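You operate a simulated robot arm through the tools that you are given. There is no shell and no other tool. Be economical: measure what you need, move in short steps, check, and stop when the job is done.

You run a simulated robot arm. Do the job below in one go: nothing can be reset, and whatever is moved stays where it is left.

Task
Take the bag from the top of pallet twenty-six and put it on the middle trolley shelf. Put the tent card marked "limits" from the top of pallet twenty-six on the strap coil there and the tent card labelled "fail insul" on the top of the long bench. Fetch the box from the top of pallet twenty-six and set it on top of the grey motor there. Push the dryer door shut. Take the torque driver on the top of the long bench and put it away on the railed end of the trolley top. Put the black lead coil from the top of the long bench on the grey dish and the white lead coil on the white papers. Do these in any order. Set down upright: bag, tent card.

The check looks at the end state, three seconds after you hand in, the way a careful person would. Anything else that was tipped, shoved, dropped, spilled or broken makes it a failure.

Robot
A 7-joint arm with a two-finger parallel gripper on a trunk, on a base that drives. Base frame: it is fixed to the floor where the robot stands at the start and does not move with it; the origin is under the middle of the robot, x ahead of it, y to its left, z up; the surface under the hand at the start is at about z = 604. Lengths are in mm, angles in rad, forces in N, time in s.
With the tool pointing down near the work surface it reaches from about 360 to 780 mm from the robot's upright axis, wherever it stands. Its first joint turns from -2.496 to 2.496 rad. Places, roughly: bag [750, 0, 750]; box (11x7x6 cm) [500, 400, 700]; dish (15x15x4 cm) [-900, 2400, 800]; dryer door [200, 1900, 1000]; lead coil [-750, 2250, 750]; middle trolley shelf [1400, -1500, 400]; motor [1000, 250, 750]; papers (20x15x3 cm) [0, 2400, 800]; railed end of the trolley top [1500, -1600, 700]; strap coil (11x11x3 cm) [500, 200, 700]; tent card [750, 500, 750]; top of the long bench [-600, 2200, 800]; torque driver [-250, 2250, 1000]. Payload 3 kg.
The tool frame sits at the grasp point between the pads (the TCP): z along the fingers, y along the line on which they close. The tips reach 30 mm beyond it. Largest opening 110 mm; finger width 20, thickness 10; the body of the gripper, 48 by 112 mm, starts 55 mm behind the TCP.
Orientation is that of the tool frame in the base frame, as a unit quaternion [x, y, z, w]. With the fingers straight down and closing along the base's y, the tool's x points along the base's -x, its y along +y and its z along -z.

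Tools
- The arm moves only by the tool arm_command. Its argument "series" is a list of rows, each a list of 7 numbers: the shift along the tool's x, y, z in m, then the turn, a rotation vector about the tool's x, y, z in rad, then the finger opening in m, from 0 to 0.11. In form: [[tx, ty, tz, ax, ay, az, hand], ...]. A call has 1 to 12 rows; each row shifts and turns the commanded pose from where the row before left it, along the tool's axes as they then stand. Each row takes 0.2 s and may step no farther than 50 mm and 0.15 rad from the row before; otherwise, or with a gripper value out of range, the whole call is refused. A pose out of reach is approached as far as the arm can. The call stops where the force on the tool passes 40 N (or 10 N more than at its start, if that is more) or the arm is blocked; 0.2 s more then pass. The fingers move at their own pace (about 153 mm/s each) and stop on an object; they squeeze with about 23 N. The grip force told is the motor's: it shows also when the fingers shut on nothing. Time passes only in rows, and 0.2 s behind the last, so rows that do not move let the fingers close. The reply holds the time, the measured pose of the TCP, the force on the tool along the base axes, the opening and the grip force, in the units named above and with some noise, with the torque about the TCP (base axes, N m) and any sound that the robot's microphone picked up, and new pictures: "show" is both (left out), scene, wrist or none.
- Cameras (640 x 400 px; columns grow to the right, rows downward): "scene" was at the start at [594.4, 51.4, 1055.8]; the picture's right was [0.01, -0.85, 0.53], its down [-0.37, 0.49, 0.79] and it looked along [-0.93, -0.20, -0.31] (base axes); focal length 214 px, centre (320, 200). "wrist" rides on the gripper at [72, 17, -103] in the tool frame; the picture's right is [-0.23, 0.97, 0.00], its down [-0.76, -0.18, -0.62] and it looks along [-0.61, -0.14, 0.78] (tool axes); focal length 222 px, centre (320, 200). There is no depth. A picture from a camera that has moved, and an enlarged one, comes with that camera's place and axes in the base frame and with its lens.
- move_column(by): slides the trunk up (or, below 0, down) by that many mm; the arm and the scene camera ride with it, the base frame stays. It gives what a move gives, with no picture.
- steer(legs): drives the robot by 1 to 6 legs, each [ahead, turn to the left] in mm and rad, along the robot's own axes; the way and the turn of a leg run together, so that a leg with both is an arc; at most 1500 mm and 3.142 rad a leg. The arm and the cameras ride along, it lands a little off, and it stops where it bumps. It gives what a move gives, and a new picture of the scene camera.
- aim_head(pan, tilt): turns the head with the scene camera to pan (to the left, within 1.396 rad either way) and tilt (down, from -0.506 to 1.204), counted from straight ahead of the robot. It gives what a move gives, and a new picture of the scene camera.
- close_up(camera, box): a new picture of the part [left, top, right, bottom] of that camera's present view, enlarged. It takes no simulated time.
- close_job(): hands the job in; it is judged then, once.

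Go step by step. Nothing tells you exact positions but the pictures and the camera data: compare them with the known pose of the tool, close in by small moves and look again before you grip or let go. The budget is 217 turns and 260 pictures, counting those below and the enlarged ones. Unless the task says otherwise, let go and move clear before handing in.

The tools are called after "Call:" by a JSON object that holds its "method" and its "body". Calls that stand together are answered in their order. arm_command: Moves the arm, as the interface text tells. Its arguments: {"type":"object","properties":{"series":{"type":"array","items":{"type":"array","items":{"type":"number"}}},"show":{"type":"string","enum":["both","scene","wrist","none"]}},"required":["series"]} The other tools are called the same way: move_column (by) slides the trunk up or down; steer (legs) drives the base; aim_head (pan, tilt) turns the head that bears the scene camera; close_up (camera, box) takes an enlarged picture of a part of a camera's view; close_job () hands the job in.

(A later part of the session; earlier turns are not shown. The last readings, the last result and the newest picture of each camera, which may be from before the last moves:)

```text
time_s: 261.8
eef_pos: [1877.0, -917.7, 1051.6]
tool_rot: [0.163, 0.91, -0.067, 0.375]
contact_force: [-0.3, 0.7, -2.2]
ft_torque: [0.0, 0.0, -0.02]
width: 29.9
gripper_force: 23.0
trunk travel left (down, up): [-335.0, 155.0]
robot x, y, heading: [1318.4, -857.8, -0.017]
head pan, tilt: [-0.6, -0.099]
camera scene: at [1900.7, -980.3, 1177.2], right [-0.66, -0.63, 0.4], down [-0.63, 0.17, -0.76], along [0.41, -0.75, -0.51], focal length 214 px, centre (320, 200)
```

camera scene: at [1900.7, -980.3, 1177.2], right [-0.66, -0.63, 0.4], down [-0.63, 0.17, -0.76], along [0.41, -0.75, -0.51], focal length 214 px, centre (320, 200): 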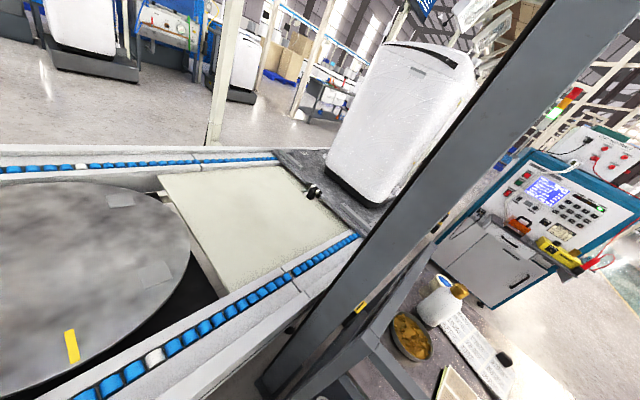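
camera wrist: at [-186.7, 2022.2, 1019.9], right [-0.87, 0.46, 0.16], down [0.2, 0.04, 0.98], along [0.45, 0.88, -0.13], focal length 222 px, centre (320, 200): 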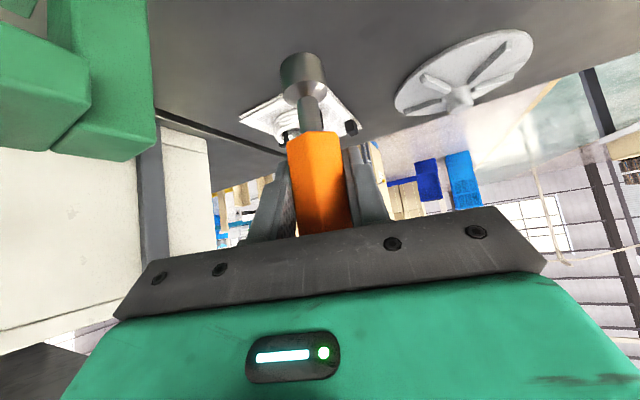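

Railed end seen clearly: U-shaped rails with a dish, bottle and cards, and a free area toward the middle. Turn right to face it.

Call:
{"method": "steer", "body": {"legs": [[0, -1.55]]}}

Call:
{"method": "aim_head", "body": {"pan": 0.0, "tilt": 0.2}}

```text
time_s: 266.1
eef_pos: [1284.4, -1423.5, 1052.5]
tool_rot: [0.744, 0.548, -0.306, 0.227]
contact_force: [-1.4, -0.7, -2.0]
ft_torque: [-0.01, -0.11, 0.06]
width: 30.0
gripper_force: 22.7
trunk travel left (down, up): [-335.0, 155.0]
robot x, y, heading: [1374.0, -853.8, -1.541]
head pan, tilt: [-0.6, -0.099]
stopped in leg 1: the robot was blocked; the commanded pose is now the measured one
camera scene: at [1224.0, -1452.8, 1178.6], right [-0.67, 0.62, 0.4], down [0.14, 0.63, -0.76], along [-0.73, -0.45, -0.51], focal length 214 px, centre (320, 200)
```

scene: 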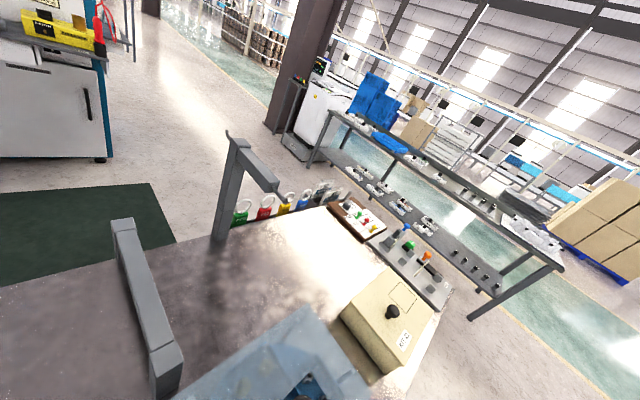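

```text
time_s: 267.1
eef_pos: [1286.0, -1423.3, 1054.3]
tool_rot: [0.743, 0.549, -0.307, 0.227]
contact_force: [0.0, 0.0, -1.2]
ft_torque: [0.03, 0.01, 0.0]
width: 29.8
gripper_force: 22.5
trunk travel left (down, up): [-335.0, 155.0]
robot x, y, heading: [1371.8, -857.8, -1.54]
head pan, tilt: [0.0, 0.201]
camera scene: at [1274.6, -1463.4, 1144.4], right [-0.96, 0.29, 0.0], down [0.25, 0.8, -0.55], along [-0.16, -0.53, -0.83], focal length 214 px, centre (320, 200)
```

scene: 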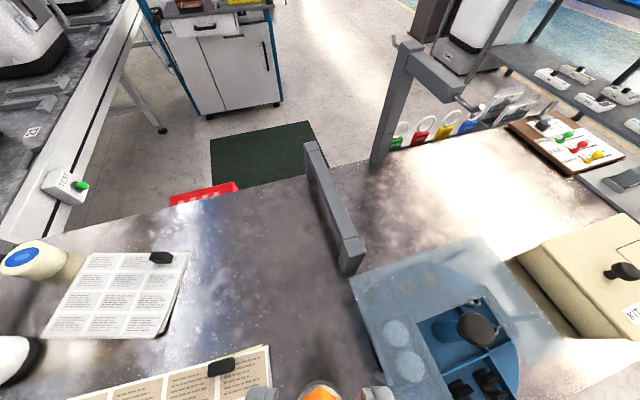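

The trolley top is at z ≈ 740; the railed end lies left of the divider rail at x ≈ 1200, with free space around (1320, −1570). I bring the driver over that spot.

Call:
{"method": "arm_command", "body": {"series": [[0.0086, 0.0126, 0.0394, 0, 0, 0, 0.0], [0.0086, 0.0126, 0.0394, 0, 0, 0, 0.0], [0.0086, 0.0126, 0.0394, 0, 0, 0, 0.0], [0.0086, 0.0126, 0.0394, 0, 0, 0, 0.0], [0.0086, 0.0126, 0.0394, 0, 0, 0, 0.0]], "show": "both"}}

```text
time_s: 268.3
eef_pos: [1313.0, -1548.4, 881.3]
tool_rot: [0.744, 0.548, -0.307, 0.227]
contact_force: [0.5, 0.6, -1.8]
ft_torque: [0.02, 0.01, 0.01]
width: 30.1
gripper_force: 22.9
trunk travel left (down, up): [-335.0, 155.0]
robot x, y, heading: [1374.6, -855.6, -1.541]
head pan, tilt: [0.0, 0.201]
camera scene: at [1301.7, -1586.5, 973.5], right [-0.96, 0.29, 0.0], down [0.25, 0.8, -0.55], along [-0.16, -0.53, -0.84], focal length 214 px, centre (320, 200)
camera wrist: at [1367.3, -1431.9, 902.9], right [0.88, -0.44, 0.16], down [-0.2, -0.04, 0.98], along [-0.42, -0.9, -0.13], focal length 222 px, centre (320, 200)
```

scene: 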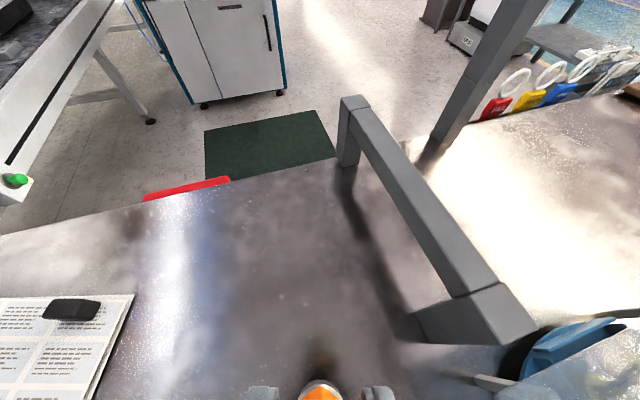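
wrist: 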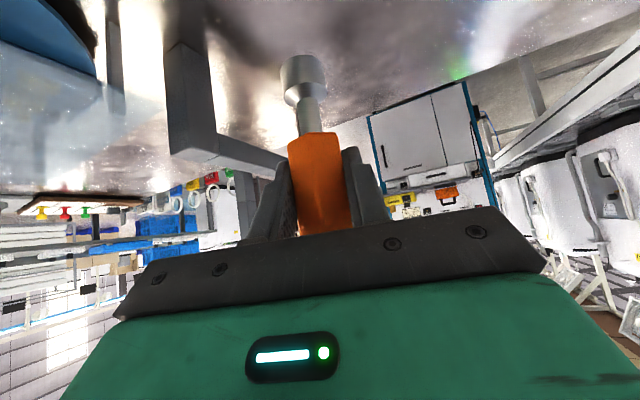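

Spot is clear, rail about 100 mm to the side. Shift a bit away from the rail and lower.

Call:
{"method": "arm_command", "body": {"series": [[0.0131, 0.0127, 0.0187, 0, 0, 0, 0.0], [0.0131, 0.0127, 0.0187, 0, 0, 0, 0.0], [0, 0, 0, 0, 0, 0, 0]], "show": "wrist"}}

Call:
{"method": "arm_command", "body": {"series": [[0.0035, 0, 0.0035, 0, 0, 0, 0.0], [0.0021, 0, 0.0021, 0, 0, 0, 0.0], [0, 0, 0, 0, 0, 0, 0]], "show": "none"}}

```text
time_s: 269.1
eef_pos: [1335.8, -1561.9, 836.4]
tool_rot: [0.743, 0.549, -0.306, 0.227]
contact_force: [-0.1, 0.2, -2.4]
ft_torque: [0.05, 0.0, 0.01]
width: 29.9
gripper_force: 22.9
trunk travel left (down, up): [-335.0, 155.0]
robot x, y, heading: [1374.8, -854.4, -1.541]
head pan, tilt: [0.0, 0.201]
camera wrist: at [1389.6, -1447.0, 858.4], right [0.88, -0.44, 0.16], down [-0.2, -0.04, 0.98], along [-0.42, -0.9, -0.13], focal length 222 px, centre (320, 200)
```

wrist: 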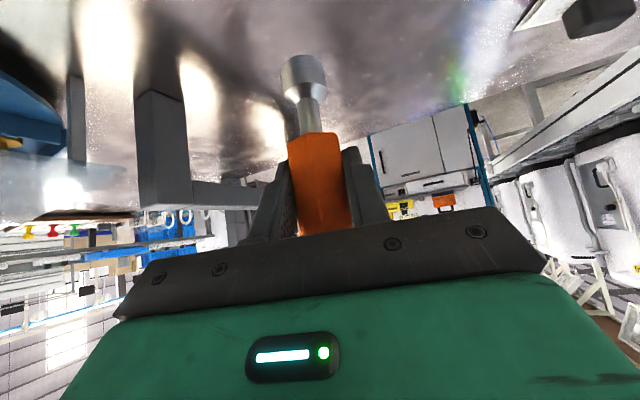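

```text
time_s: 269.9
eef_pos: [1335.7, -1562.1, 829.6]
tool_rot: [0.743, 0.55, -0.307, 0.227]
contact_force: [-0.2, 0.4, -0.8]
ft_torque: [-0.01, -0.01, -0.02]
width: 29.8
gripper_force: 22.7
trunk travel left (down, up): [-335.0, 155.0]
robot x, y, heading: [1371.9, -859.2, -1.537]
head pan, tilt: [0.0, 0.201]
```

Continue lowering in small steps to contact.

Call:
{"method": "arm_command", "body": {"series": [[0.0021, 0, 0.0021, 0, 0, 0, 0.0], [0.0021, 0, 0.0021, 0, 0, 0, 0.0], [0, 0, 0, 0, 0, 0, 0]], "show": "none"}}

Call:
{"method": "arm_command", "body": {"series": [[0.0021, 0, 0.0021, 0, 0, 0, 0.0], [0.0014, 0, 0.0014, 0, 0, 0, 0.0], [0, 0, 0, 0, 0, 0, 0]], "show": "wrist"}}

```text
time_s: 270.7
eef_pos: [1336.8, -1562.7, 823.8]
tool_rot: [0.744, 0.549, -0.307, 0.227]
contact_force: [0.1, -0.3, -1.0]
ft_torque: [0.01, -0.01, -0.01]
width: 29.8
gripper_force: 22.9
trunk travel left (down, up): [-335.0, 155.0]
robot x, y, heading: [1374.4, -856.9, -1.535]
head pan, tilt: [0.0, 0.201]
```

```text
time_s: 271.5
eef_pos: [1337.9, -1561.5, 818.2]
tool_rot: [0.743, 0.55, -0.307, 0.227]
contact_force: [0.5, -0.6, -0.9]
ft_torque: [-0.03, -0.03, 0.0]
width: 30.2
gripper_force: 23.3
trunk travel left (down, up): [-335.0, 155.0]
robot x, y, heading: [1374.6, -858.0, -1.539]
head pan, tilt: [0.0, 0.201]
camera wrist: at [1391.0, -1446.6, 839.7], right [0.88, -0.44, 0.16], down [-0.2, -0.04, 0.98], along [-0.42, -0.9, -0.13], focal length 222 px, centre (320, 200)
```

wrist: 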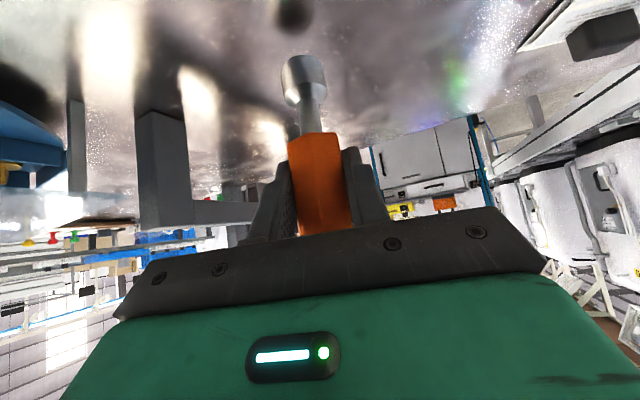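

Still a gap by the shadow. Continue.

Call:
{"method": "arm_command", "body": {"series": [[0.0028, 0, 0.0028, 0, 0, 0, 0.0], [0.0028, 0, 0.0028, 0, 0, 0, 0.0], [0, 0, 0, 0, 0, 0, 0]], "show": "none"}}

Call:
{"method": "arm_command", "body": {"series": [[0.0021, 0, 0.0021, 0, 0, 0, 0.0], [0.0021, 0, 0.0021, 0, 0, 0, 0.0], [0, 0, 0, 0, 0, 0, 0]], "show": "wrist"}}

```text
time_s: 272.3
eef_pos: [1335.8, -1561.8, 810.6]
tool_rot: [0.743, 0.549, -0.307, 0.227]
contact_force: [-0.6, -0.2, -1.4]
ft_torque: [-0.02, -0.02, -0.02]
width: 30.1
gripper_force: 22.6
trunk travel left (down, up): [-335.0, 155.0]
robot x, y, heading: [1379.5, -857.0, -1.536]
head pan, tilt: [0.0, 0.201]
```

```text
time_s: 273.1
eef_pos: [1336.3, -1562.5, 805.1]
tool_rot: [0.743, 0.549, -0.307, 0.227]
contact_force: [0.1, -0.8, -1.6]
ft_torque: [-0.03, -0.01, -0.01]
width: 29.9
gripper_force: 22.9
trunk travel left (down, up): [-335.0, 155.0]
robot x, y, heading: [1376.5, -858.5, -1.538]
head pan, tilt: [0.0, 0.201]
camera wrist: at [1390.4, -1446.2, 826.0], right [0.88, -0.44, 0.16], down [-0.2, -0.04, 0.98], along [-0.42, -0.9, -0.13], focal length 222 px, centre (320, 200)
```

wrist: 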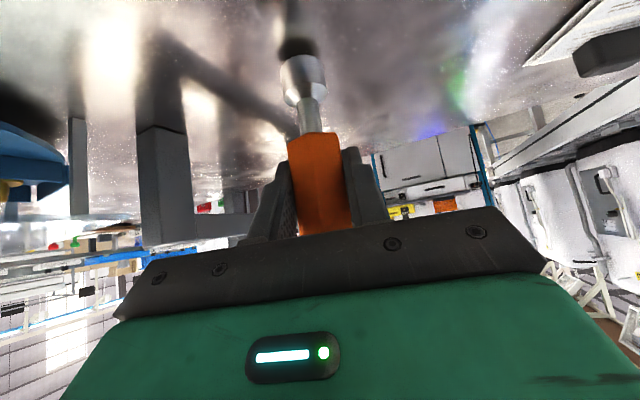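

The reflection is about to meet the tip; finer steps.

Call:
{"method": "arm_command", "body": {"series": [[0.0014, 0, 0.0014, 0, 0, 0, 0.0], [0.0014, 0, 0.0014, 0, 0, 0, 0.0], [0, 0, 0, 0, 0, 0, 0]], "show": "none"}}

Call:
{"method": "arm_command", "body": {"series": [[0.0014, 0, 0.0014, 0, 0, 0, 0.0], [0.0014, 0, 0.0014, 0, 0, 0, 0.0], [0, 0, 0, 0, 0, 0, 0]], "show": "wrist"}}

```text
time_s: 273.9
eef_pos: [1336.5, -1561.9, 799.7]
tool_rot: [0.743, 0.55, -0.307, 0.227]
contact_force: [0.4, 0.2, -1.0]
ft_torque: [-0.01, 0.0, 0.01]
width: 29.9
gripper_force: 22.7
trunk travel left (down, up): [-335.0, 155.0]
robot x, y, heading: [1372.9, -855.8, -1.537]
head pan, tilt: [0.0, 0.201]
```

```text
time_s: 274.7
eef_pos: [1336.6, -1560.4, 799.1]
tool_rot: [0.743, 0.549, -0.308, 0.228]
contact_force: [0.3, 3.3, 16.9]
ft_torque: [0.12, -0.02, 0.0]
width: 30.1
gripper_force: 22.4
trunk travel left (down, up): [-335.0, 155.0]
robot x, y, heading: [1375.8, -857.6, -1.539]
head pan, tilt: [0.0, 0.201]
camera wrist: at [1390.6, -1445.9, 819.6], right [0.88, -0.44, 0.16], down [-0.2, -0.04, 0.98], along [-0.42, -0.9, -0.12], focal length 222 px, centre (320, 200)
```

wrist: 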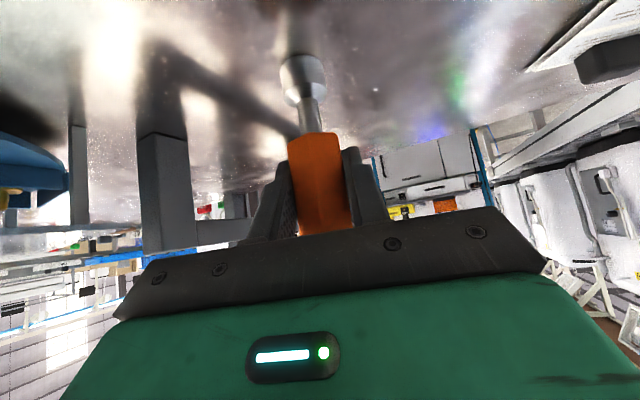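

Contact. Ease, open slowly, then withdraw back and up along the fingers.

Call:
{"method": "arm_command", "body": {"series": [[-0.0007, 0, -0.0007, 0, 0, 0, 0.0], [0, 0, 0, 0, 0, 0, 0.04], [0, 0, 0, 0, 0, 0, 0.07], [0, 0, 0, 0, 0, 0, 0.08], [0, 0, -0.03, 0, 0, 0, 0.08], [0, 0, -0.045, 0, 0, 0, 0.08], [0, 0, -0.045, 0, 0, 0, 0.08]], "show": "both"}}

```text
time_s: 276.3
eef_pos: [1361.1, -1481.1, 883.6]
tool_rot: [0.744, 0.549, -0.307, 0.227]
contact_force: [-0.8, 0.1, -0.2]
ft_torque: [0.0, -0.02, 0.01]
width: 80.1
gripper_force: 0.0
trunk travel left (down, up): [-335.0, 155.0]
robot x, y, heading: [1374.2, -856.8, -1.544]
head pan, tilt: [0.0, 0.201]
camera scene: at [1349.6, -1519.8, 975.5], right [-0.96, 0.29, 0.0], down [0.25, 0.8, -0.55], along [-0.16, -0.53, -0.83], focal length 214 px, centre (320, 200)
camera wrist: at [1415.0, -1365.2, 904.7], right [0.88, -0.44, 0.16], down [-0.2, -0.04, 0.98], along [-0.42, -0.9, -0.12], focal length 222 px, centre (320, 200)
```

scene: 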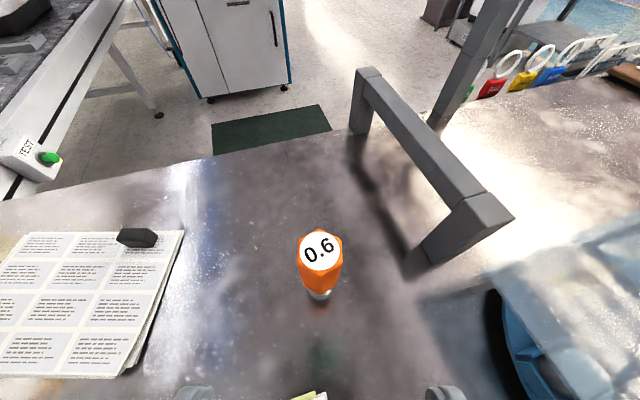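
wrist: 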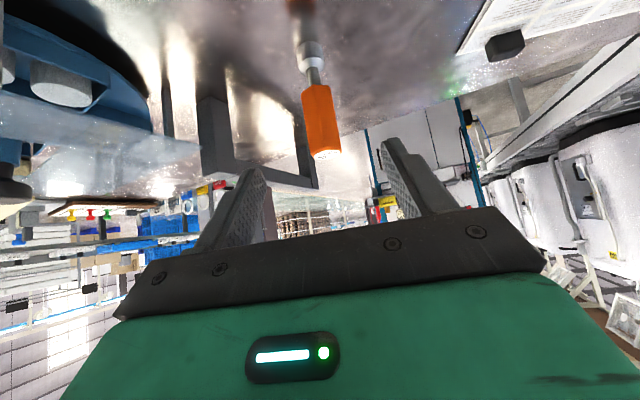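

The driver stands upright in the railed end. Now back off and lower the trunk to inspect the middle shelf.

Call:
{"method": "arm_command", "body": {"series": [[-0.02, 0, -0.04, 0, 0, 0, 0.08], [-0.02, 0, -0.04, 0, 0, 0, 0.08]], "show": "none"}}

Call:
{"method": "steer", "body": {"legs": [[-270, 0]]}}

Call:
{"method": "move_column", "body": {"by": -330}}

Call:
{"method": "aim_head", "body": {"pan": 0.0, "tilt": -0.3}}

```text
time_s: 276.9
eef_pos: [1368.9, -1452.4, 968.9]
tool_rot: [0.744, 0.549, -0.306, 0.227]
contact_force: [-0.1, 0.1, -0.5]
ft_torque: [0.03, 0.0, 0.05]
width: 80.0
gripper_force: 0.0
trunk travel left (down, up): [-335.0, 155.0]
robot x, y, heading: [1370.5, -854.8, -1.538]
head pan, tilt: [0.0, 0.201]
```

```text
time_s: 278.8
eef_pos: [1360.3, -1179.6, 969.8]
tool_rot: [0.743, 0.548, -0.308, 0.227]
contact_force: [0.5, 0.5, -0.2]
ft_torque: [-0.01, 0.0, -0.03]
width: 80.3
gripper_force: 0.1
trunk travel left (down, up): [-335.0, 155.0]
robot x, y, heading: [1369.4, -583.3, -1.54]
head pan, tilt: [0.0, 0.201]
camera scene: at [1349.1, -1219.8, 1060.5], right [-0.96, 0.29, 0.0], down [0.25, 0.8, -0.55], along [-0.16, -0.53, -0.84], focal length 214 px, centre (320, 200)
```

scene: 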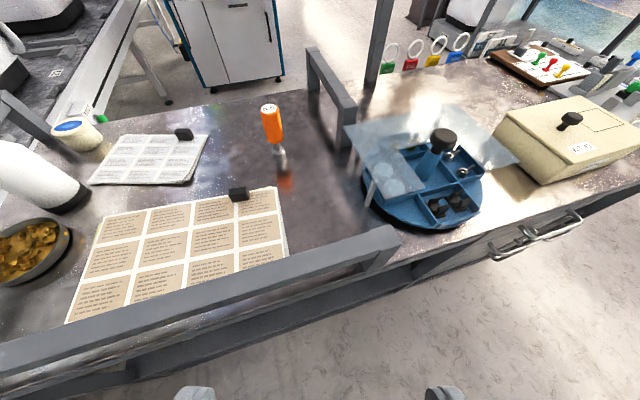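

```text
time_s: 282.0
eef_pos: [1360.6, -1181.3, 639.9]
tool_rot: [0.743, 0.549, -0.307, 0.227]
contact_force: [0.6, 0.9, -0.2]
ft_torque: [0.03, -0.02, -0.01]
width: 80.1
gripper_force: 0.1
trunk travel left (down, up): [-5.0, 485.0]
robot x, y, heading: [1365.8, -584.1, -1.544]
head pan, tilt: [0.0, 0.201]
```

```text
time_s: 283.0
eef_pos: [1360.0, -1179.9, 638.9]
tool_rot: [0.743, 0.55, -0.307, 0.226]
contact_force: [-0.4, 0.1, 0.4]
ft_torque: [0.01, -0.03, 0.01]
width: 80.0
gripper_force: 0.2
trunk travel left (down, up): [-5.0, 485.0]
robot x, y, heading: [1369.2, -583.5, -1.54]
head pan, tilt: [0.0, -0.3]
camera scene: at [1343.0, -1239.3, 772.3], right [-0.96, 0.29, 0.0], down [0.14, 0.45, -0.88], along [-0.26, -0.84, -0.47], focal length 214 px, centre (320, 200)
```

scene: 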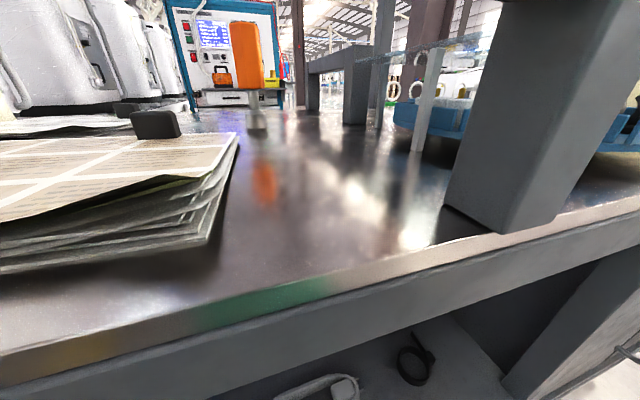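

Lower the hand by arm to see into the shelf.

Call:
{"method": "arm_command", "body": {"series": [[0.0315, 0, 0.0315, 0, 0, 0, 0.08], [0.0315, 0, 0.0315, 0, 0, 0, 0.08], [0.0315, 0, 0.0315, 0, 0, 0, 0.08], [0.0315, 0, 0.0315, 0, 0, 0, 0.08], [0.0315, 0, 0.0315, 0, 0, 0, 0.08]], "show": "both"}}

```text
time_s: 284.2
eef_pos: [1362.0, -1179.4, 416.8]
tool_rot: [0.743, 0.549, -0.308, 0.227]
contact_force: [-0.1, 0.1, -0.2]
ft_torque: [0.02, 0.0, -0.01]
width: 79.8
gripper_force: 0.1
trunk travel left (down, up): [-5.0, 485.0]
robot x, y, heading: [1367.1, -579.7, -1.54]
head pan, tilt: [0.0, -0.3]
camera scene: at [1344.4, -1238.5, 549.8], right [-0.96, 0.29, 0.0], down [0.14, 0.45, -0.88], along [-0.26, -0.85, -0.47], focal length 214 px, centre (320, 200)
camera wrist: at [1415.8, -1064.0, 437.7], right [0.88, -0.44, 0.16], down [-0.2, -0.04, 0.98], along [-0.42, -0.9, -0.13], focal length 222 px, centre (320, 200)
```

scene: 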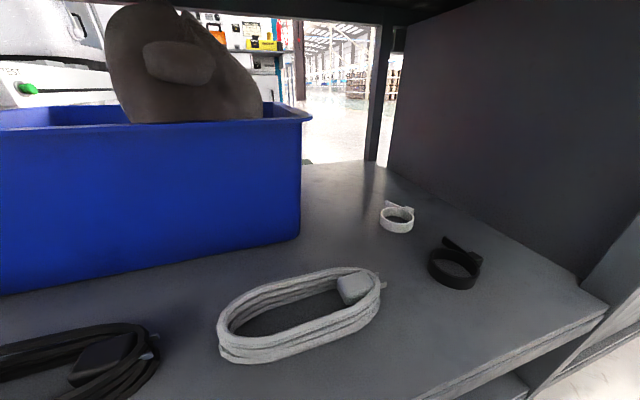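
wrist: 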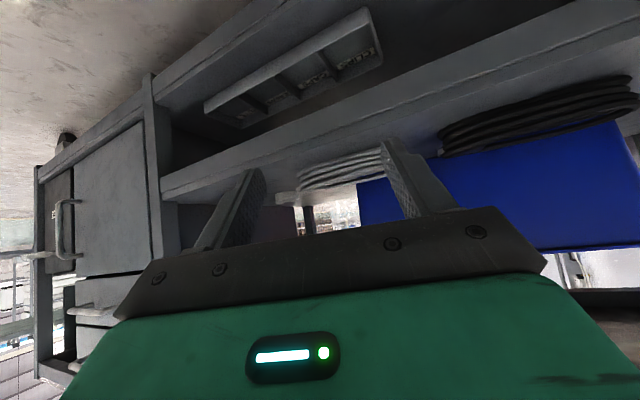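

The middle shelf (z ≈ 310) holds a blue bin, cable loops and two rings; there is free space behind the loops right of the bin, about (1200, −1540). I'll carry the bag with the hand tilted 60° so it slides in under the top. Raise the arm and drive back to the pallet front.

Call:
{"method": "move_column", "body": {"by": 480}}

Call:
{"method": "steer", "body": {"legs": [[0, -1.36]]}}

Call:
{"method": "steer", "body": {"legs": [[1000, 0]]}}

```text
refused: 480 is not a number from -400 to 400
```

```text
time_s: 286.6
eef_pos: [957.8, -1019.0, 417.7]
tool_rot: [0.891, 0.245, -0.368, 0.102]
contact_force: [0.7, 0.7, -0.1]
ft_torque: [0.02, 0.02, -0.01]
width: 80.2
gripper_force: 0.2
trunk travel left (down, up): [-5.0, 485.0]
robot x, y, heading: [1364.2, -587.9, -2.157]
head pan, tilt: [0.0, -0.3]
stopped in leg 1: the robot was blocked; the commanded pose is now the measured one
camera scene: at [906.9, -1052.1, 550.8], right [-0.51, 0.86, 0.0], down [0.4, 0.24, -0.88], along [-0.76, -0.45, -0.47], focal length 214 px, centre (320, 200)
```

scene: 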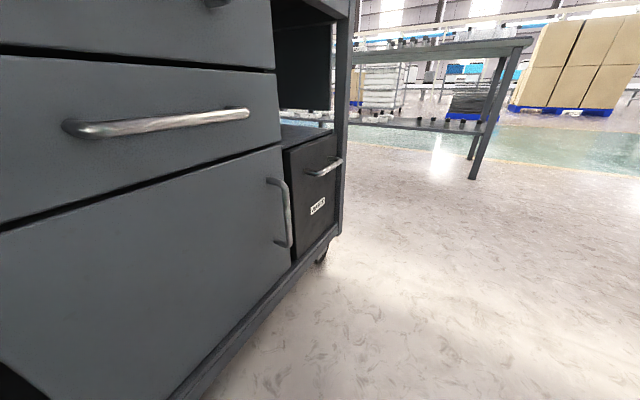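

```text
time_s: 288.9
eef_pos: [807.3, -1234.8, 416.3]
tool_rot: [0.895, 0.235, -0.366, 0.097]
contact_force: [-1.9, 8.8, 5.9]
ft_torque: [-1.4, 0.01, -0.43]
width: 80.2
gripper_force: 0.2
trunk travel left (down, up): [-5.0, 485.0]
robot x, y, heading: [1219.1, -809.9, -2.16]
head pan, tilt: [0.0, -0.3]
stopped in leg 1: the force on the tool passed its limit at 195 N (the readings are from after the stop); the commanded pose is now the measured one
camera scene: at [753.7, -1265.8, 549.6], right [-0.48, 0.87, 0.01], down [0.41, 0.23, -0.88], along [-0.77, -0.43, -0.47], focal length 214 px, centre (320, 200)
```

scene: 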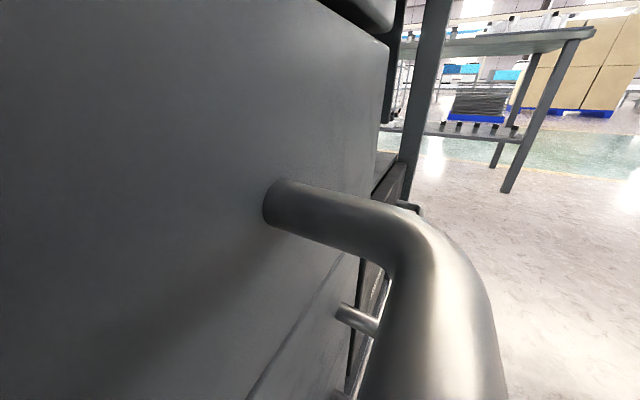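

The trunk lift was refused and the chained drive pushed the hand into the trolley's drawer front. I reverse along the same line, then check the trolley and driver.

Call:
{"method": "steer", "body": {"legs": [[-220, 0]]}}

Call:
{"method": "move_column", "body": {"by": 400}}

Call:
{"method": "aim_head", "body": {"pan": 0.5, "tilt": -0.1}}

```text
time_s: 290.6
eef_pos: [932.3, -1054.4, 415.9]
tool_rot: [0.895, 0.236, -0.365, 0.096]
contact_force: [-0.6, 0.3, 0.6]
ft_torque: [0.01, 0.01, 0.0]
width: 80.2
gripper_force: 0.0
trunk travel left (down, up): [-5.0, 485.0]
robot x, y, heading: [1337.0, -626.7, -2.162]
head pan, tilt: [0.0, -0.3]
camera scene: at [878.5, -1085.7, 548.3], right [-0.49, 0.87, 0.0], down [0.41, 0.24, -0.88], along [-0.76, -0.43, -0.48], focal length 214 px, centre (320, 200)
```

scene: 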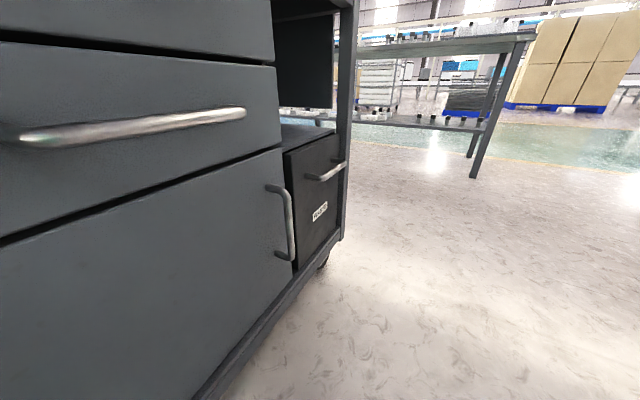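

```text
time_s: 294.4
eef_pos: [931.4, -1054.1, 816.2]
tool_rot: [0.895, 0.237, -0.365, 0.096]
contact_force: [0.1, 0.8, 0.0]
ft_torque: [0.0, -0.01, -0.01]
width: 80.1
gripper_force: 0.0
trunk travel left (down, up): [-405.0, 85.0]
robot x, y, heading: [1342.1, -627.2, -2.162]
head pan, tilt: [0.0, -0.3]
```

```text
time_s: 295.3
eef_pos: [930.5, -1054.4, 816.7]
tool_rot: [0.895, 0.236, -0.365, 0.096]
contact_force: [0.3, 0.3, -0.4]
ft_torque: [-0.01, 0.02, -0.01]
width: 80.3
gripper_force: 0.0
trunk travel left (down, up): [-405.0, 85.0]
robot x, y, heading: [1340.9, -628.8, -2.162]
head pan, tilt: [0.499, -0.099]
camera scene: at [910.5, -1115.5, 938.7], right [-0.72, 0.6, -0.34], down [0.59, 0.28, -0.76], along [-0.36, -0.75, -0.56], focal length 214 px, centre (320, 200)
```

scene: 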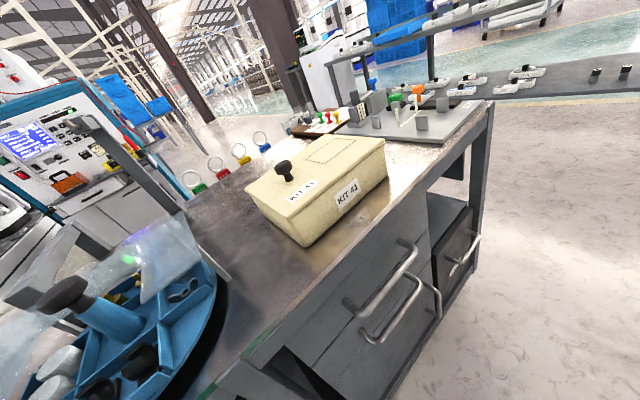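

Top items look undisturbed here; now check the driver.

Call:
{"method": "aim_head", "body": {"pan": 1.2, "tilt": -0.1}}

```text
time_s: 296.4
eef_pos: [931.0, -1053.6, 816.1]
tool_rot: [0.895, 0.237, -0.365, 0.096]
contact_force: [0.1, -0.4, 0.2]
ft_torque: [0.04, 0.0, 0.01]
width: 80.0
gripper_force: 0.0
trunk travel left (down, up): [-405.0, 85.0]
robot x, y, heading: [1337.9, -626.9, -2.164]
head pan, tilt: [1.201, -0.099]
camera scene: at [957.4, -1134.4, 970.8], right [-0.75, -0.01, -0.67], down [0.64, 0.26, -0.72], along [0.18, -0.97, -0.19], focal length 214 px, centre (320, 200)
```

scene: 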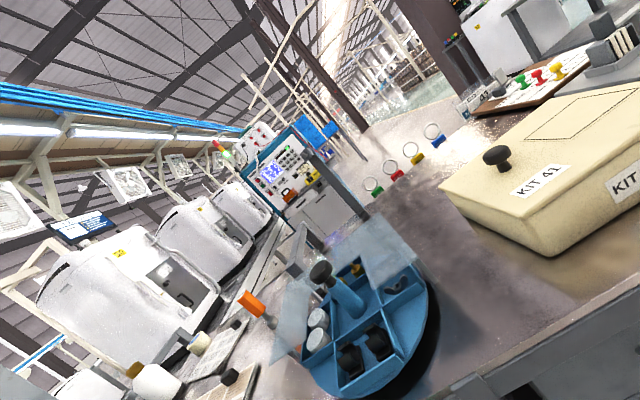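

The driver still stands. I step forward a little for rear clearance, then turn to face −x.

Call:
{"method": "steer", "body": {"legs": [[110, 0]]}}

Call:
{"method": "steer", "body": {"legs": [[0, -0.96]]}}

```text
time_s: 297.6
eef_pos: [870.6, -1145.3, 817.3]
tool_rot: [0.895, 0.237, -0.365, 0.097]
contact_force: [-0.3, -0.4, 0.3]
ft_torque: [0.0, 0.02, -0.01]
width: 80.0
gripper_force: 0.1
trunk travel left (down, up): [-405.0, 85.0]
robot x, y, heading: [1279.1, -719.7, -2.16]
head pan, tilt: [1.201, -0.099]
camera scene: at [896.8, -1225.6, 971.1], right [-0.74, -0.01, -0.67], down [0.64, 0.26, -0.72], along [0.18, -0.97, -0.19], focal length 214 px, centre (320, 200)
```

scene: 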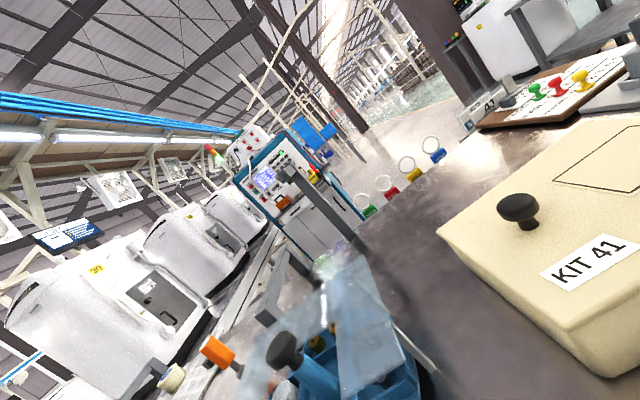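

```text
time_s: 300.8
eef_pos: [696.9, -615.4, 817.1]
tool_rot: [0.901, -0.214, -0.366, -0.086]
contact_force: [0.0, 1.6, -0.1]
ft_torque: [-0.06, 0.01, 0.05]
width: 80.1
gripper_force: 0.1
trunk travel left (down, up): [-405.0, 85.0]
robot x, y, heading: [1278.4, -763.0, -3.125]
head pan, tilt: [1.201, -0.099]
stopped in leg 1: the robot was blocked; the commanded pose is now the measured one
camera scene: at [645.5, -682.3, 972.0], right [-0.42, 0.61, -0.67], down [0.57, -0.39, -0.72], along [-0.7, -0.68, -0.19], focal length 214 px, centre (320, 200)
```

scene: 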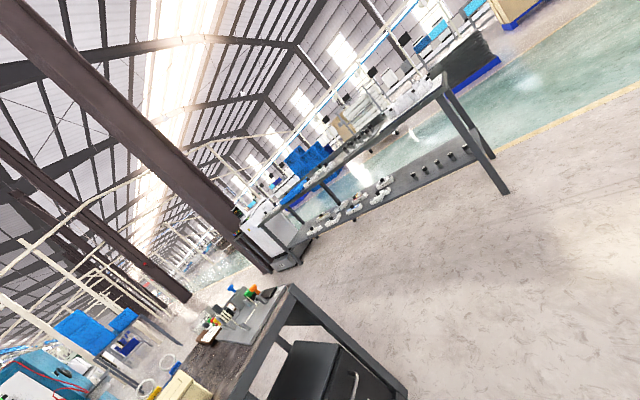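

Facing −x now. Centre the hand on the robot to clear the control boxes, then drive on.

Call:
{"method": "arm_command", "body": {"series": [[0.0014, 0.0335, -0.0226, 0, 0, 0, 0.08], [0.0014, 0.0335, -0.0226, 0, 0, 0, 0.08], [0.0014, 0.0335, -0.0226, 0, 0, 0, 0.08], [0.0014, 0.0335, -0.0226, 0, 0, 0, 0.08]], "show": "none"}}

Call:
{"method": "aim_head", "body": {"pan": 0.0, "tilt": -0.2}}

Call:
{"method": "steer", "body": {"legs": [[900, 0]]}}

```text
time_s: 301.8
eef_pos: [696.3, -766.7, 878.1]
tool_rot: [0.902, -0.213, -0.367, -0.086]
contact_force: [-0.8, 0.3, 0.0]
ft_torque: [-0.03, 0.04, 0.0]
width: 80.0
gripper_force: 0.1
trunk travel left (down, up): [-405.0, 85.0]
robot x, y, heading: [1275.6, -762.5, -3.124]
head pan, tilt: [1.201, -0.099]
```

```text
time_s: 303.2
eef_pos: [696.5, -765.6, 877.2]
tool_rot: [0.901, -0.213, -0.367, -0.087]
contact_force: [-1.2, 1.2, 0.6]
ft_torque: [0.01, 0.02, 0.02]
width: 80.1
gripper_force: 0.1
trunk travel left (down, up): [-405.0, 85.0]
robot x, y, heading: [1277.3, -763.8, -3.127]
head pan, tilt: [0.0, -0.201]
camera scene: at [644.2, -742.1, 1001.6], right [0.45, 0.9, 0.0], down [0.5, -0.25, -0.83], along [-0.74, 0.37, -0.56], focal length 214 px, centre (320, 200)
```

scene: 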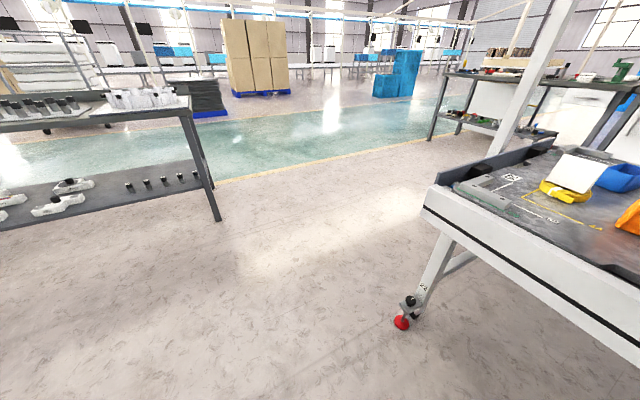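

```text
time_s: 307.9
eef_pos: [-202.1, -772.6, 878.6]
tool_rot: [0.9, -0.217, -0.367, -0.088]
contact_force: [0.1, 0.5, 0.1]
ft_torque: [-0.02, 0.01, 0.01]
width: 80.3
gripper_force: 0.0
trunk travel left (down, up): [-405.0, 85.0]
robot x, y, heading: [379.7, -777.1, -3.136]
head pan, tilt: [0.0, -0.201]
camera scene: at [-255.4, -747.8, 1001.7], right [0.46, 0.89, 0.0], down [0.5, -0.26, -0.83], along [-0.74, 0.38, -0.56], focal length 214 px, centre (320, 200)
```

scene: 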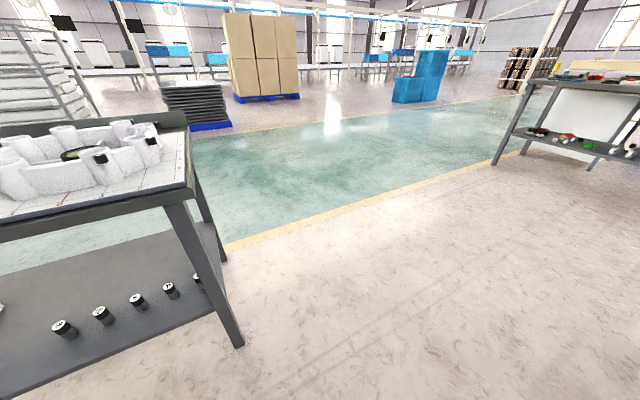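

Clear. Turn toward the pallet's front and drive.

Call:
{"method": "steer", "body": {"legs": [[0, -0.692], [1160, 0]]}}

Call:
{"method": "steer", "body": {"legs": [[0, -2.45]]}}

```text
time_s: 315.7
eef_pos: [-953.8, 330.5, 878.5]
tool_rot: [0.771, -0.513, -0.314, -0.209]
contact_force: [0.2, -0.6, 0.5]
ft_torque: [0.0, 0.01, 0.0]
width: 80.1
gripper_force: 0.1
trunk travel left (down, up): [-405.0, 85.0]
robot x, y, heading: [-509.5, -45.3, 2.45]
head pan, tilt: [0.0, -0.201]
camera scene: at [-977.0, 382.3, 1002.2], right [0.92, 0.39, 0.0], down [0.22, -0.52, -0.83], along [-0.32, 0.76, -0.56], focal length 214 px, centre (320, 200)
```

scene: 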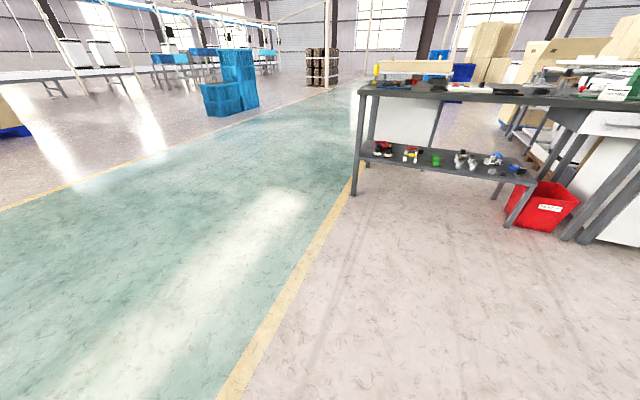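

```text
time_s: 319.3
eef_pos: [-282.4, 480.9, 880.1]
tool_rot: [-0.312, 0.872, 0.128, 0.354]
contact_force: [1.2, -1.1, 0.3]
ft_torque: [0.07, 0.06, 0.07]
width: 79.8
gripper_force: 0.0
trunk travel left (down, up): [-405.0, 85.0]
robot x, y, heading: [-567.3, -37.4, 1.166]
head pan, tilt: [0.0, -0.201]
stopped in leg 1: the robot was blocked; the commanded pose is now the measured one
camera scene: at [-236.2, 516.2, 1003.5], right [0.64, -0.77, 0.0], down [-0.44, -0.36, -0.83], along [0.64, 0.53, -0.56], focal length 214 px, centre (320, 200)
```

scene: 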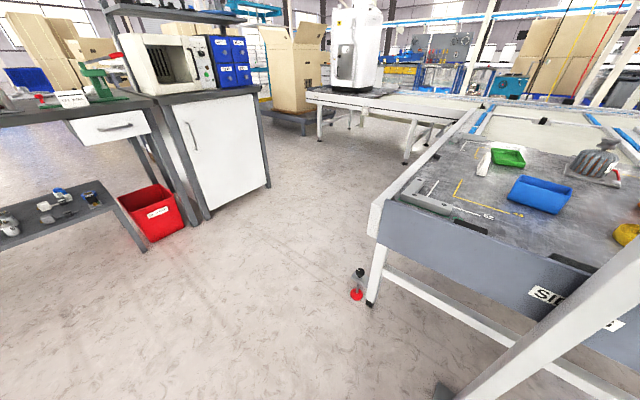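

Continue turning to face the pallet.

Call:
{"method": "steer", "body": {"legs": [[0, -1.15]]}}

```text
time_s: 322.8
eef_pos: [22.4, -82.1, 880.1]
tool_rot: [0.212, 0.902, -0.085, 0.367]
contact_force: [-0.5, -2.2, -0.5]
ft_torque: [0.08, 0.0, 0.04]
width: 80.0
gripper_force: 0.0
trunk travel left (down, up): [-405.0, 85.0]
robot x, y, heading: [-567.4, 20.9, 0.035]
head pan, tilt: [0.0, -0.201]
stopped in leg 1: the robot was blocked; the commanded pose is now the measured one
camera scene: at [73.9, -111.0, 1004.1], right [-0.44, -0.9, 0.0], down [-0.5, 0.25, -0.83], along [0.74, -0.37, -0.56], focal length 214 px, centre (320, 200)
```

scene: 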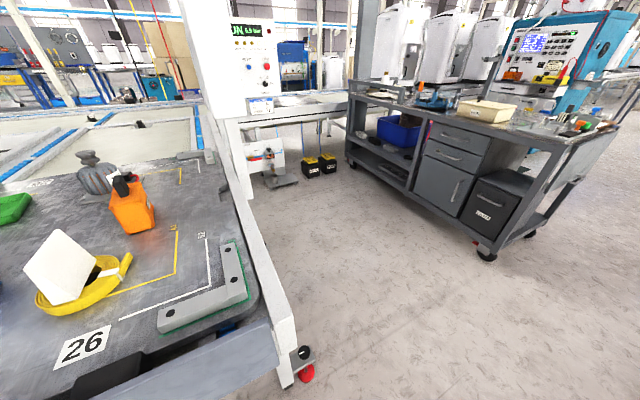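

Great view: trolley and driver fine. I centre the hand, turn it to the handle's heading (+0.155) and tilt to 60°.

Call:
{"method": "arm_command", "body": {"series": [[0.0047, 0.0418, -0.0141, 0, 0, 0, 0.08], [0.0047, 0.0418, -0.0141, 0, 0, 0, 0.08], [0.0047, 0.0418, -0.0141, 0, 0, 0, 0.08], [0, 0, 0, -0.0871, 0, -0.0871, 0.08], [0, 0, 0, -0.0871, 0, -0.0871, 0.08], [0, 0, 0, -0.0871, 0, -0.0871, 0.08], [0, 0, 0, -0.0871, 0, -0.0871, 0.08], [0, 0, 0, -0.0871, 0, -0.0871, 0.08], [0, 0, 0, 0, -0.131, 0, 0.08], [0, 0, 0, 0, -0.131, 0, 0.08]], "show": "none"}}

Call:
{"method": "steer", "body": {"legs": [[450, 0]]}}

```text
time_s: 325.0
eef_pos: [40.1, 49.1, 901.4]
tool_rot: [-0.066, 0.866, 0.042, 0.493]
contact_force: [0.3, -0.2, 0.1]
ft_torque: [0.02, 0.03, 0.01]
width: 80.0
gripper_force: 0.1
trunk travel left (down, up): [-405.0, 85.0]
robot x, y, heading: [-562.8, 22.2, 0.037]
head pan, tilt: [0.0, -0.201]
```

```text
time_s: 327.8
eef_pos: [494.4, 61.6, 901.6]
tool_rot: [-0.066, 0.866, 0.042, 0.494]
contact_force: [-0.2, -0.3, 0.5]
ft_torque: [-0.02, -0.01, -0.01]
width: 80.1
gripper_force: 0.0
trunk travel left (down, up): [-405.0, 85.0]
robot x, y, heading: [-111.1, 31.5, 0.028]
head pan, tilt: [0.0, -0.201]
camera scene: at [519.2, 63.5, 1036.3], right [0.16, -0.99, -0.01], down [-0.32, -0.04, -0.95], along [0.93, 0.15, -0.33], focal length 214 px, centre (320, 200)
```

scene: 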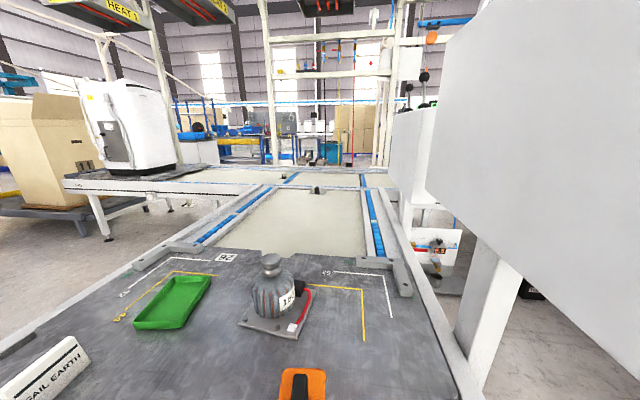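

Look down at the bag and the LIMITS card.

Call:
{"method": "aim_head", "body": {"pan": 0.0, "tilt": 0.6}}

Call:
{"method": "close_up", "body": {"camera": "wrist", "box": [0, 0, 640, 400]}}

```text
time_s: 328.9
eef_pos: [495.9, 62.7, 901.8]
tool_rot: [-0.066, 0.866, 0.042, 0.493]
contact_force: [0.5, -0.1, 0.3]
ft_torque: [-0.01, 0.01, 0.01]
width: 80.0
gripper_force: 0.1
trunk travel left (down, up): [-405.0, 85.0]
robot x, y, heading: [-110.5, 36.7, 0.031]
head pan, tilt: [0.0, 0.6]
camera scene: at [487.2, 59.0, 971.5], right [0.16, -0.99, -0.01], down [-0.9, -0.14, -0.42], along [0.42, 0.07, -0.91], focal length 214 px, centre (320, 200)
```

scene: 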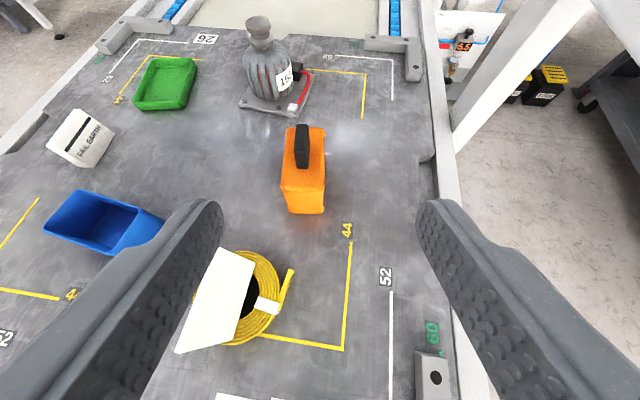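

```text
1.00 times, centred on (320, 200) of wrist (not enlarged: the box is as wide or as high as the picture)
camera zoom: at [369.2, 61.6, 891.5], right [-0.04, 0.98, 0.2], down [-0.12, -0.21, 0.97], along [0.99, 0.01, 0.12], focal length 222 px, centre (320, 200)
```

zoom: 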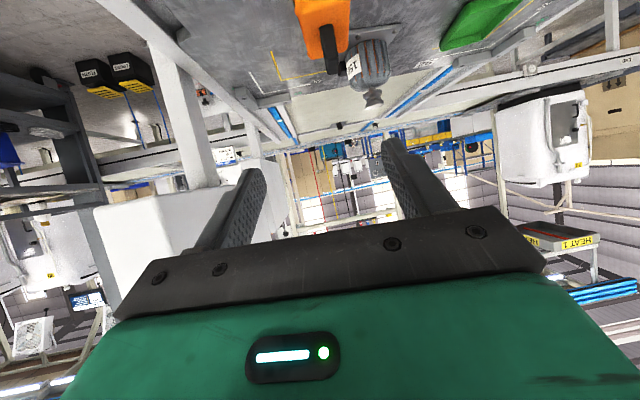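

Bag body is about 103 × 55 × 80 mm at (662, 109), heading 0.154, with a black handle on top (z ≈ 725–760). LIMITS stands fine. Approach from behind and above.

Call:
{"method": "arm_command", "body": {"series": [[0.0114, 0.0051, 0.0382, 0, 0, 0, 0.06], [0.0114, 0.0051, 0.0382, 0, 0, 0, 0.06], [0.0114, 0.0051, 0.0382, 0, 0, 0, 0.06], [0.0114, 0.0051, 0.0382, 0, 0, 0, 0.06]], "show": "both"}}

```text
time_s: 329.9
eef_pos: [598.8, 100.7, 785.1]
tool_rot: [-0.066, 0.866, 0.042, 0.494]
contact_force: [0.3, 0.5, 0.3]
ft_torque: [-0.02, -0.03, 0.04]
width: 59.9
gripper_force: 0.2
trunk travel left (down, up): [-405.0, 85.0]
robot x, y, heading: [-113.1, 37.2, 0.029]
head pan, tilt: [0.0, 0.6]
camera scene: at [591.8, 97.3, 853.9], right [0.16, -0.99, -0.01], down [-0.9, -0.14, -0.42], along [0.42, 0.07, -0.91], focal length 214 px, centre (320, 200)
camera wrist: at [473.9, 100.0, 773.9], right [-0.04, 0.98, 0.2], down [-0.12, -0.21, 0.97], along [0.99, 0.01, 0.12], focal length 222 px, centre (320, 200)
```

scene: 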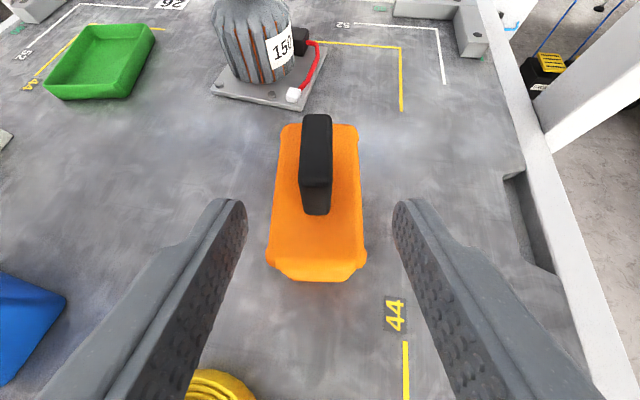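
wrist: 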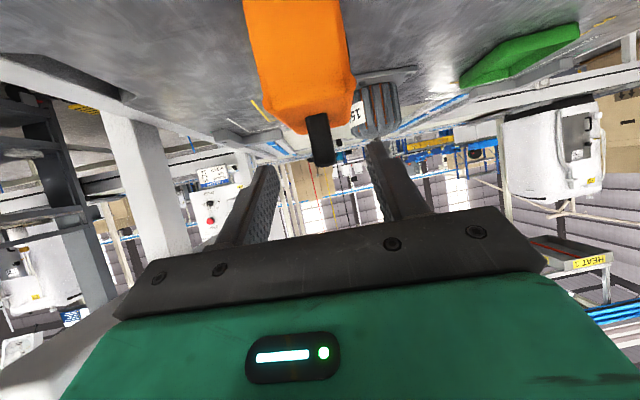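

Handle measured: x 642–688, z 725–762, about 18 mm thick, right on the approach line. Advance along the fingers.

Call:
{"method": "arm_command", "body": {"series": [[-0.0005, 0.0002, 0.0224, 0, 0, 0, 0.06], [-0.0005, 0.0002, 0.0224, 0, 0, 0, 0.06], [-0.0005, 0.0002, 0.0224, 0, 0, 0, 0.06]], "show": "both"}}

```text
time_s: 330.7
eef_pos: [659.8, 111.4, 757.2]
tool_rot: [-0.066, 0.863, 0.043, 0.499]
contact_force: [-6.3, -0.9, 36.1]
ft_torque: [1.23, -0.43, 0.27]
width: 59.9
gripper_force: 0.0
trunk travel left (down, up): [-405.0, 85.0]
robot x, y, heading: [-112.6, 34.7, 0.028]
head pan, tilt: [0.0, 0.6]
camera scene: at [649.8, 107.3, 827.2], right [0.16, -0.99, -0.01], down [-0.89, -0.14, -0.43], along [0.43, 0.07, -0.9], focal length 214 px, centre (320, 200)
camera wrist: at [532.8, 110.1, 745.8], right [-0.04, 0.98, 0.2], down [-0.13, -0.21, 0.97], along [0.99, 0.01, 0.14], focal length 222 px, centre (320, 200)
```

scene: 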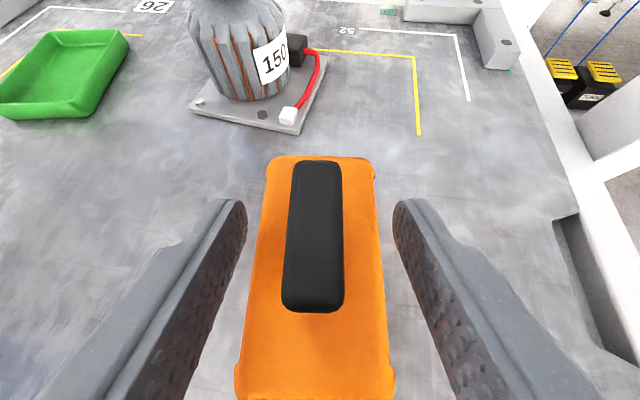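
wrist: 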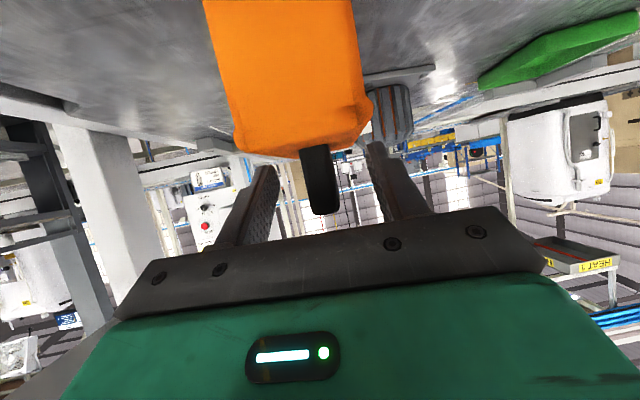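

The fingertips touch the bag's top. Rise 11 mm, then close on the handle.

Call:
{"method": "arm_command", "body": {"series": [[-0.0095, 0, -0.0056, 0, 0, 0, 0.06], [0, 0, 0, 0, 0, 0, 0.06]], "show": "none"}}

Call:
{"method": "arm_command", "body": {"series": [[0, 0, 0, 0, 0, 0, 0.0], [0, 0, 0, 0, 0, 0, 0.0], [0, 0, 0, 0, 0, 0, 0.0]], "show": "both"}}

```text
time_s: 331.3
eef_pos: [656.7, 110.8, 762.5]
tool_rot: [-0.067, 0.866, 0.043, 0.493]
contact_force: [0.5, 0.1, -0.4]
ft_torque: [0.02, -0.02, -0.01]
width: 59.8
gripper_force: 0.0
trunk travel left (down, up): [-405.0, 85.0]
robot x, y, heading: [-114.0, 33.9, 0.03]
head pan, tilt: [0.0, 0.6]
```

```text
time_s: 332.1
eef_pos: [656.1, 111.6, 761.7]
tool_rot: [-0.066, 0.866, 0.042, 0.494]
contact_force: [-1.0, 1.6, -0.1]
ft_torque: [0.02, -0.06, 0.01]
width: 15.9
gripper_force: 23.5
trunk travel left (down, up): [-405.0, 85.0]
robot x, y, heading: [-111.0, 35.7, 0.029]
head pan, tilt: [0.0, 0.6]
camera scene: at [649.4, 107.1, 832.2], right [0.16, -0.99, -0.01], down [-0.9, -0.14, -0.42], along [0.42, 0.07, -0.91], focal length 214 px, centre (320, 200)
camera wrist: at [531.5, 109.8, 752.2], right [-0.04, 0.98, 0.2], down [-0.12, -0.21, 0.97], along [0.99, 0.01, 0.12], focal length 222 px, centre (320, 200)
```

scene: 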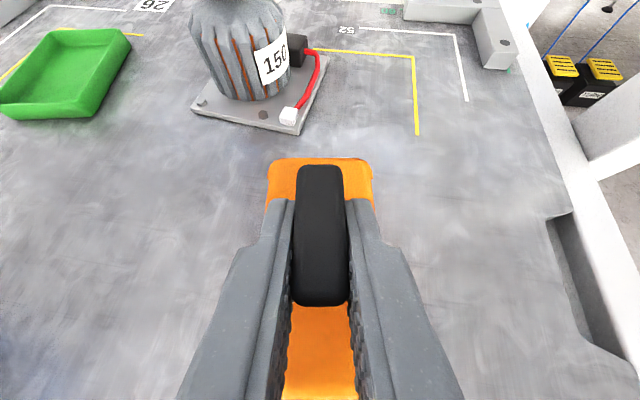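
wrist: 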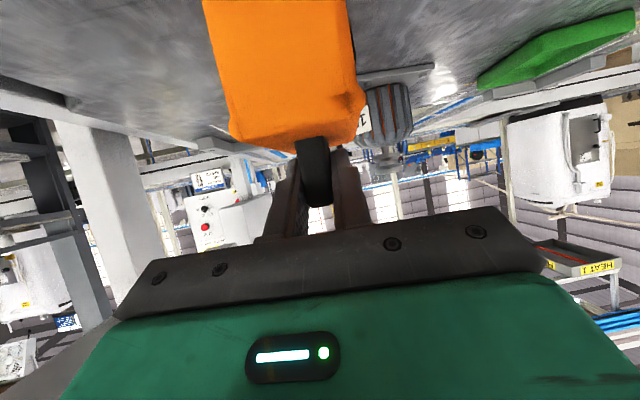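

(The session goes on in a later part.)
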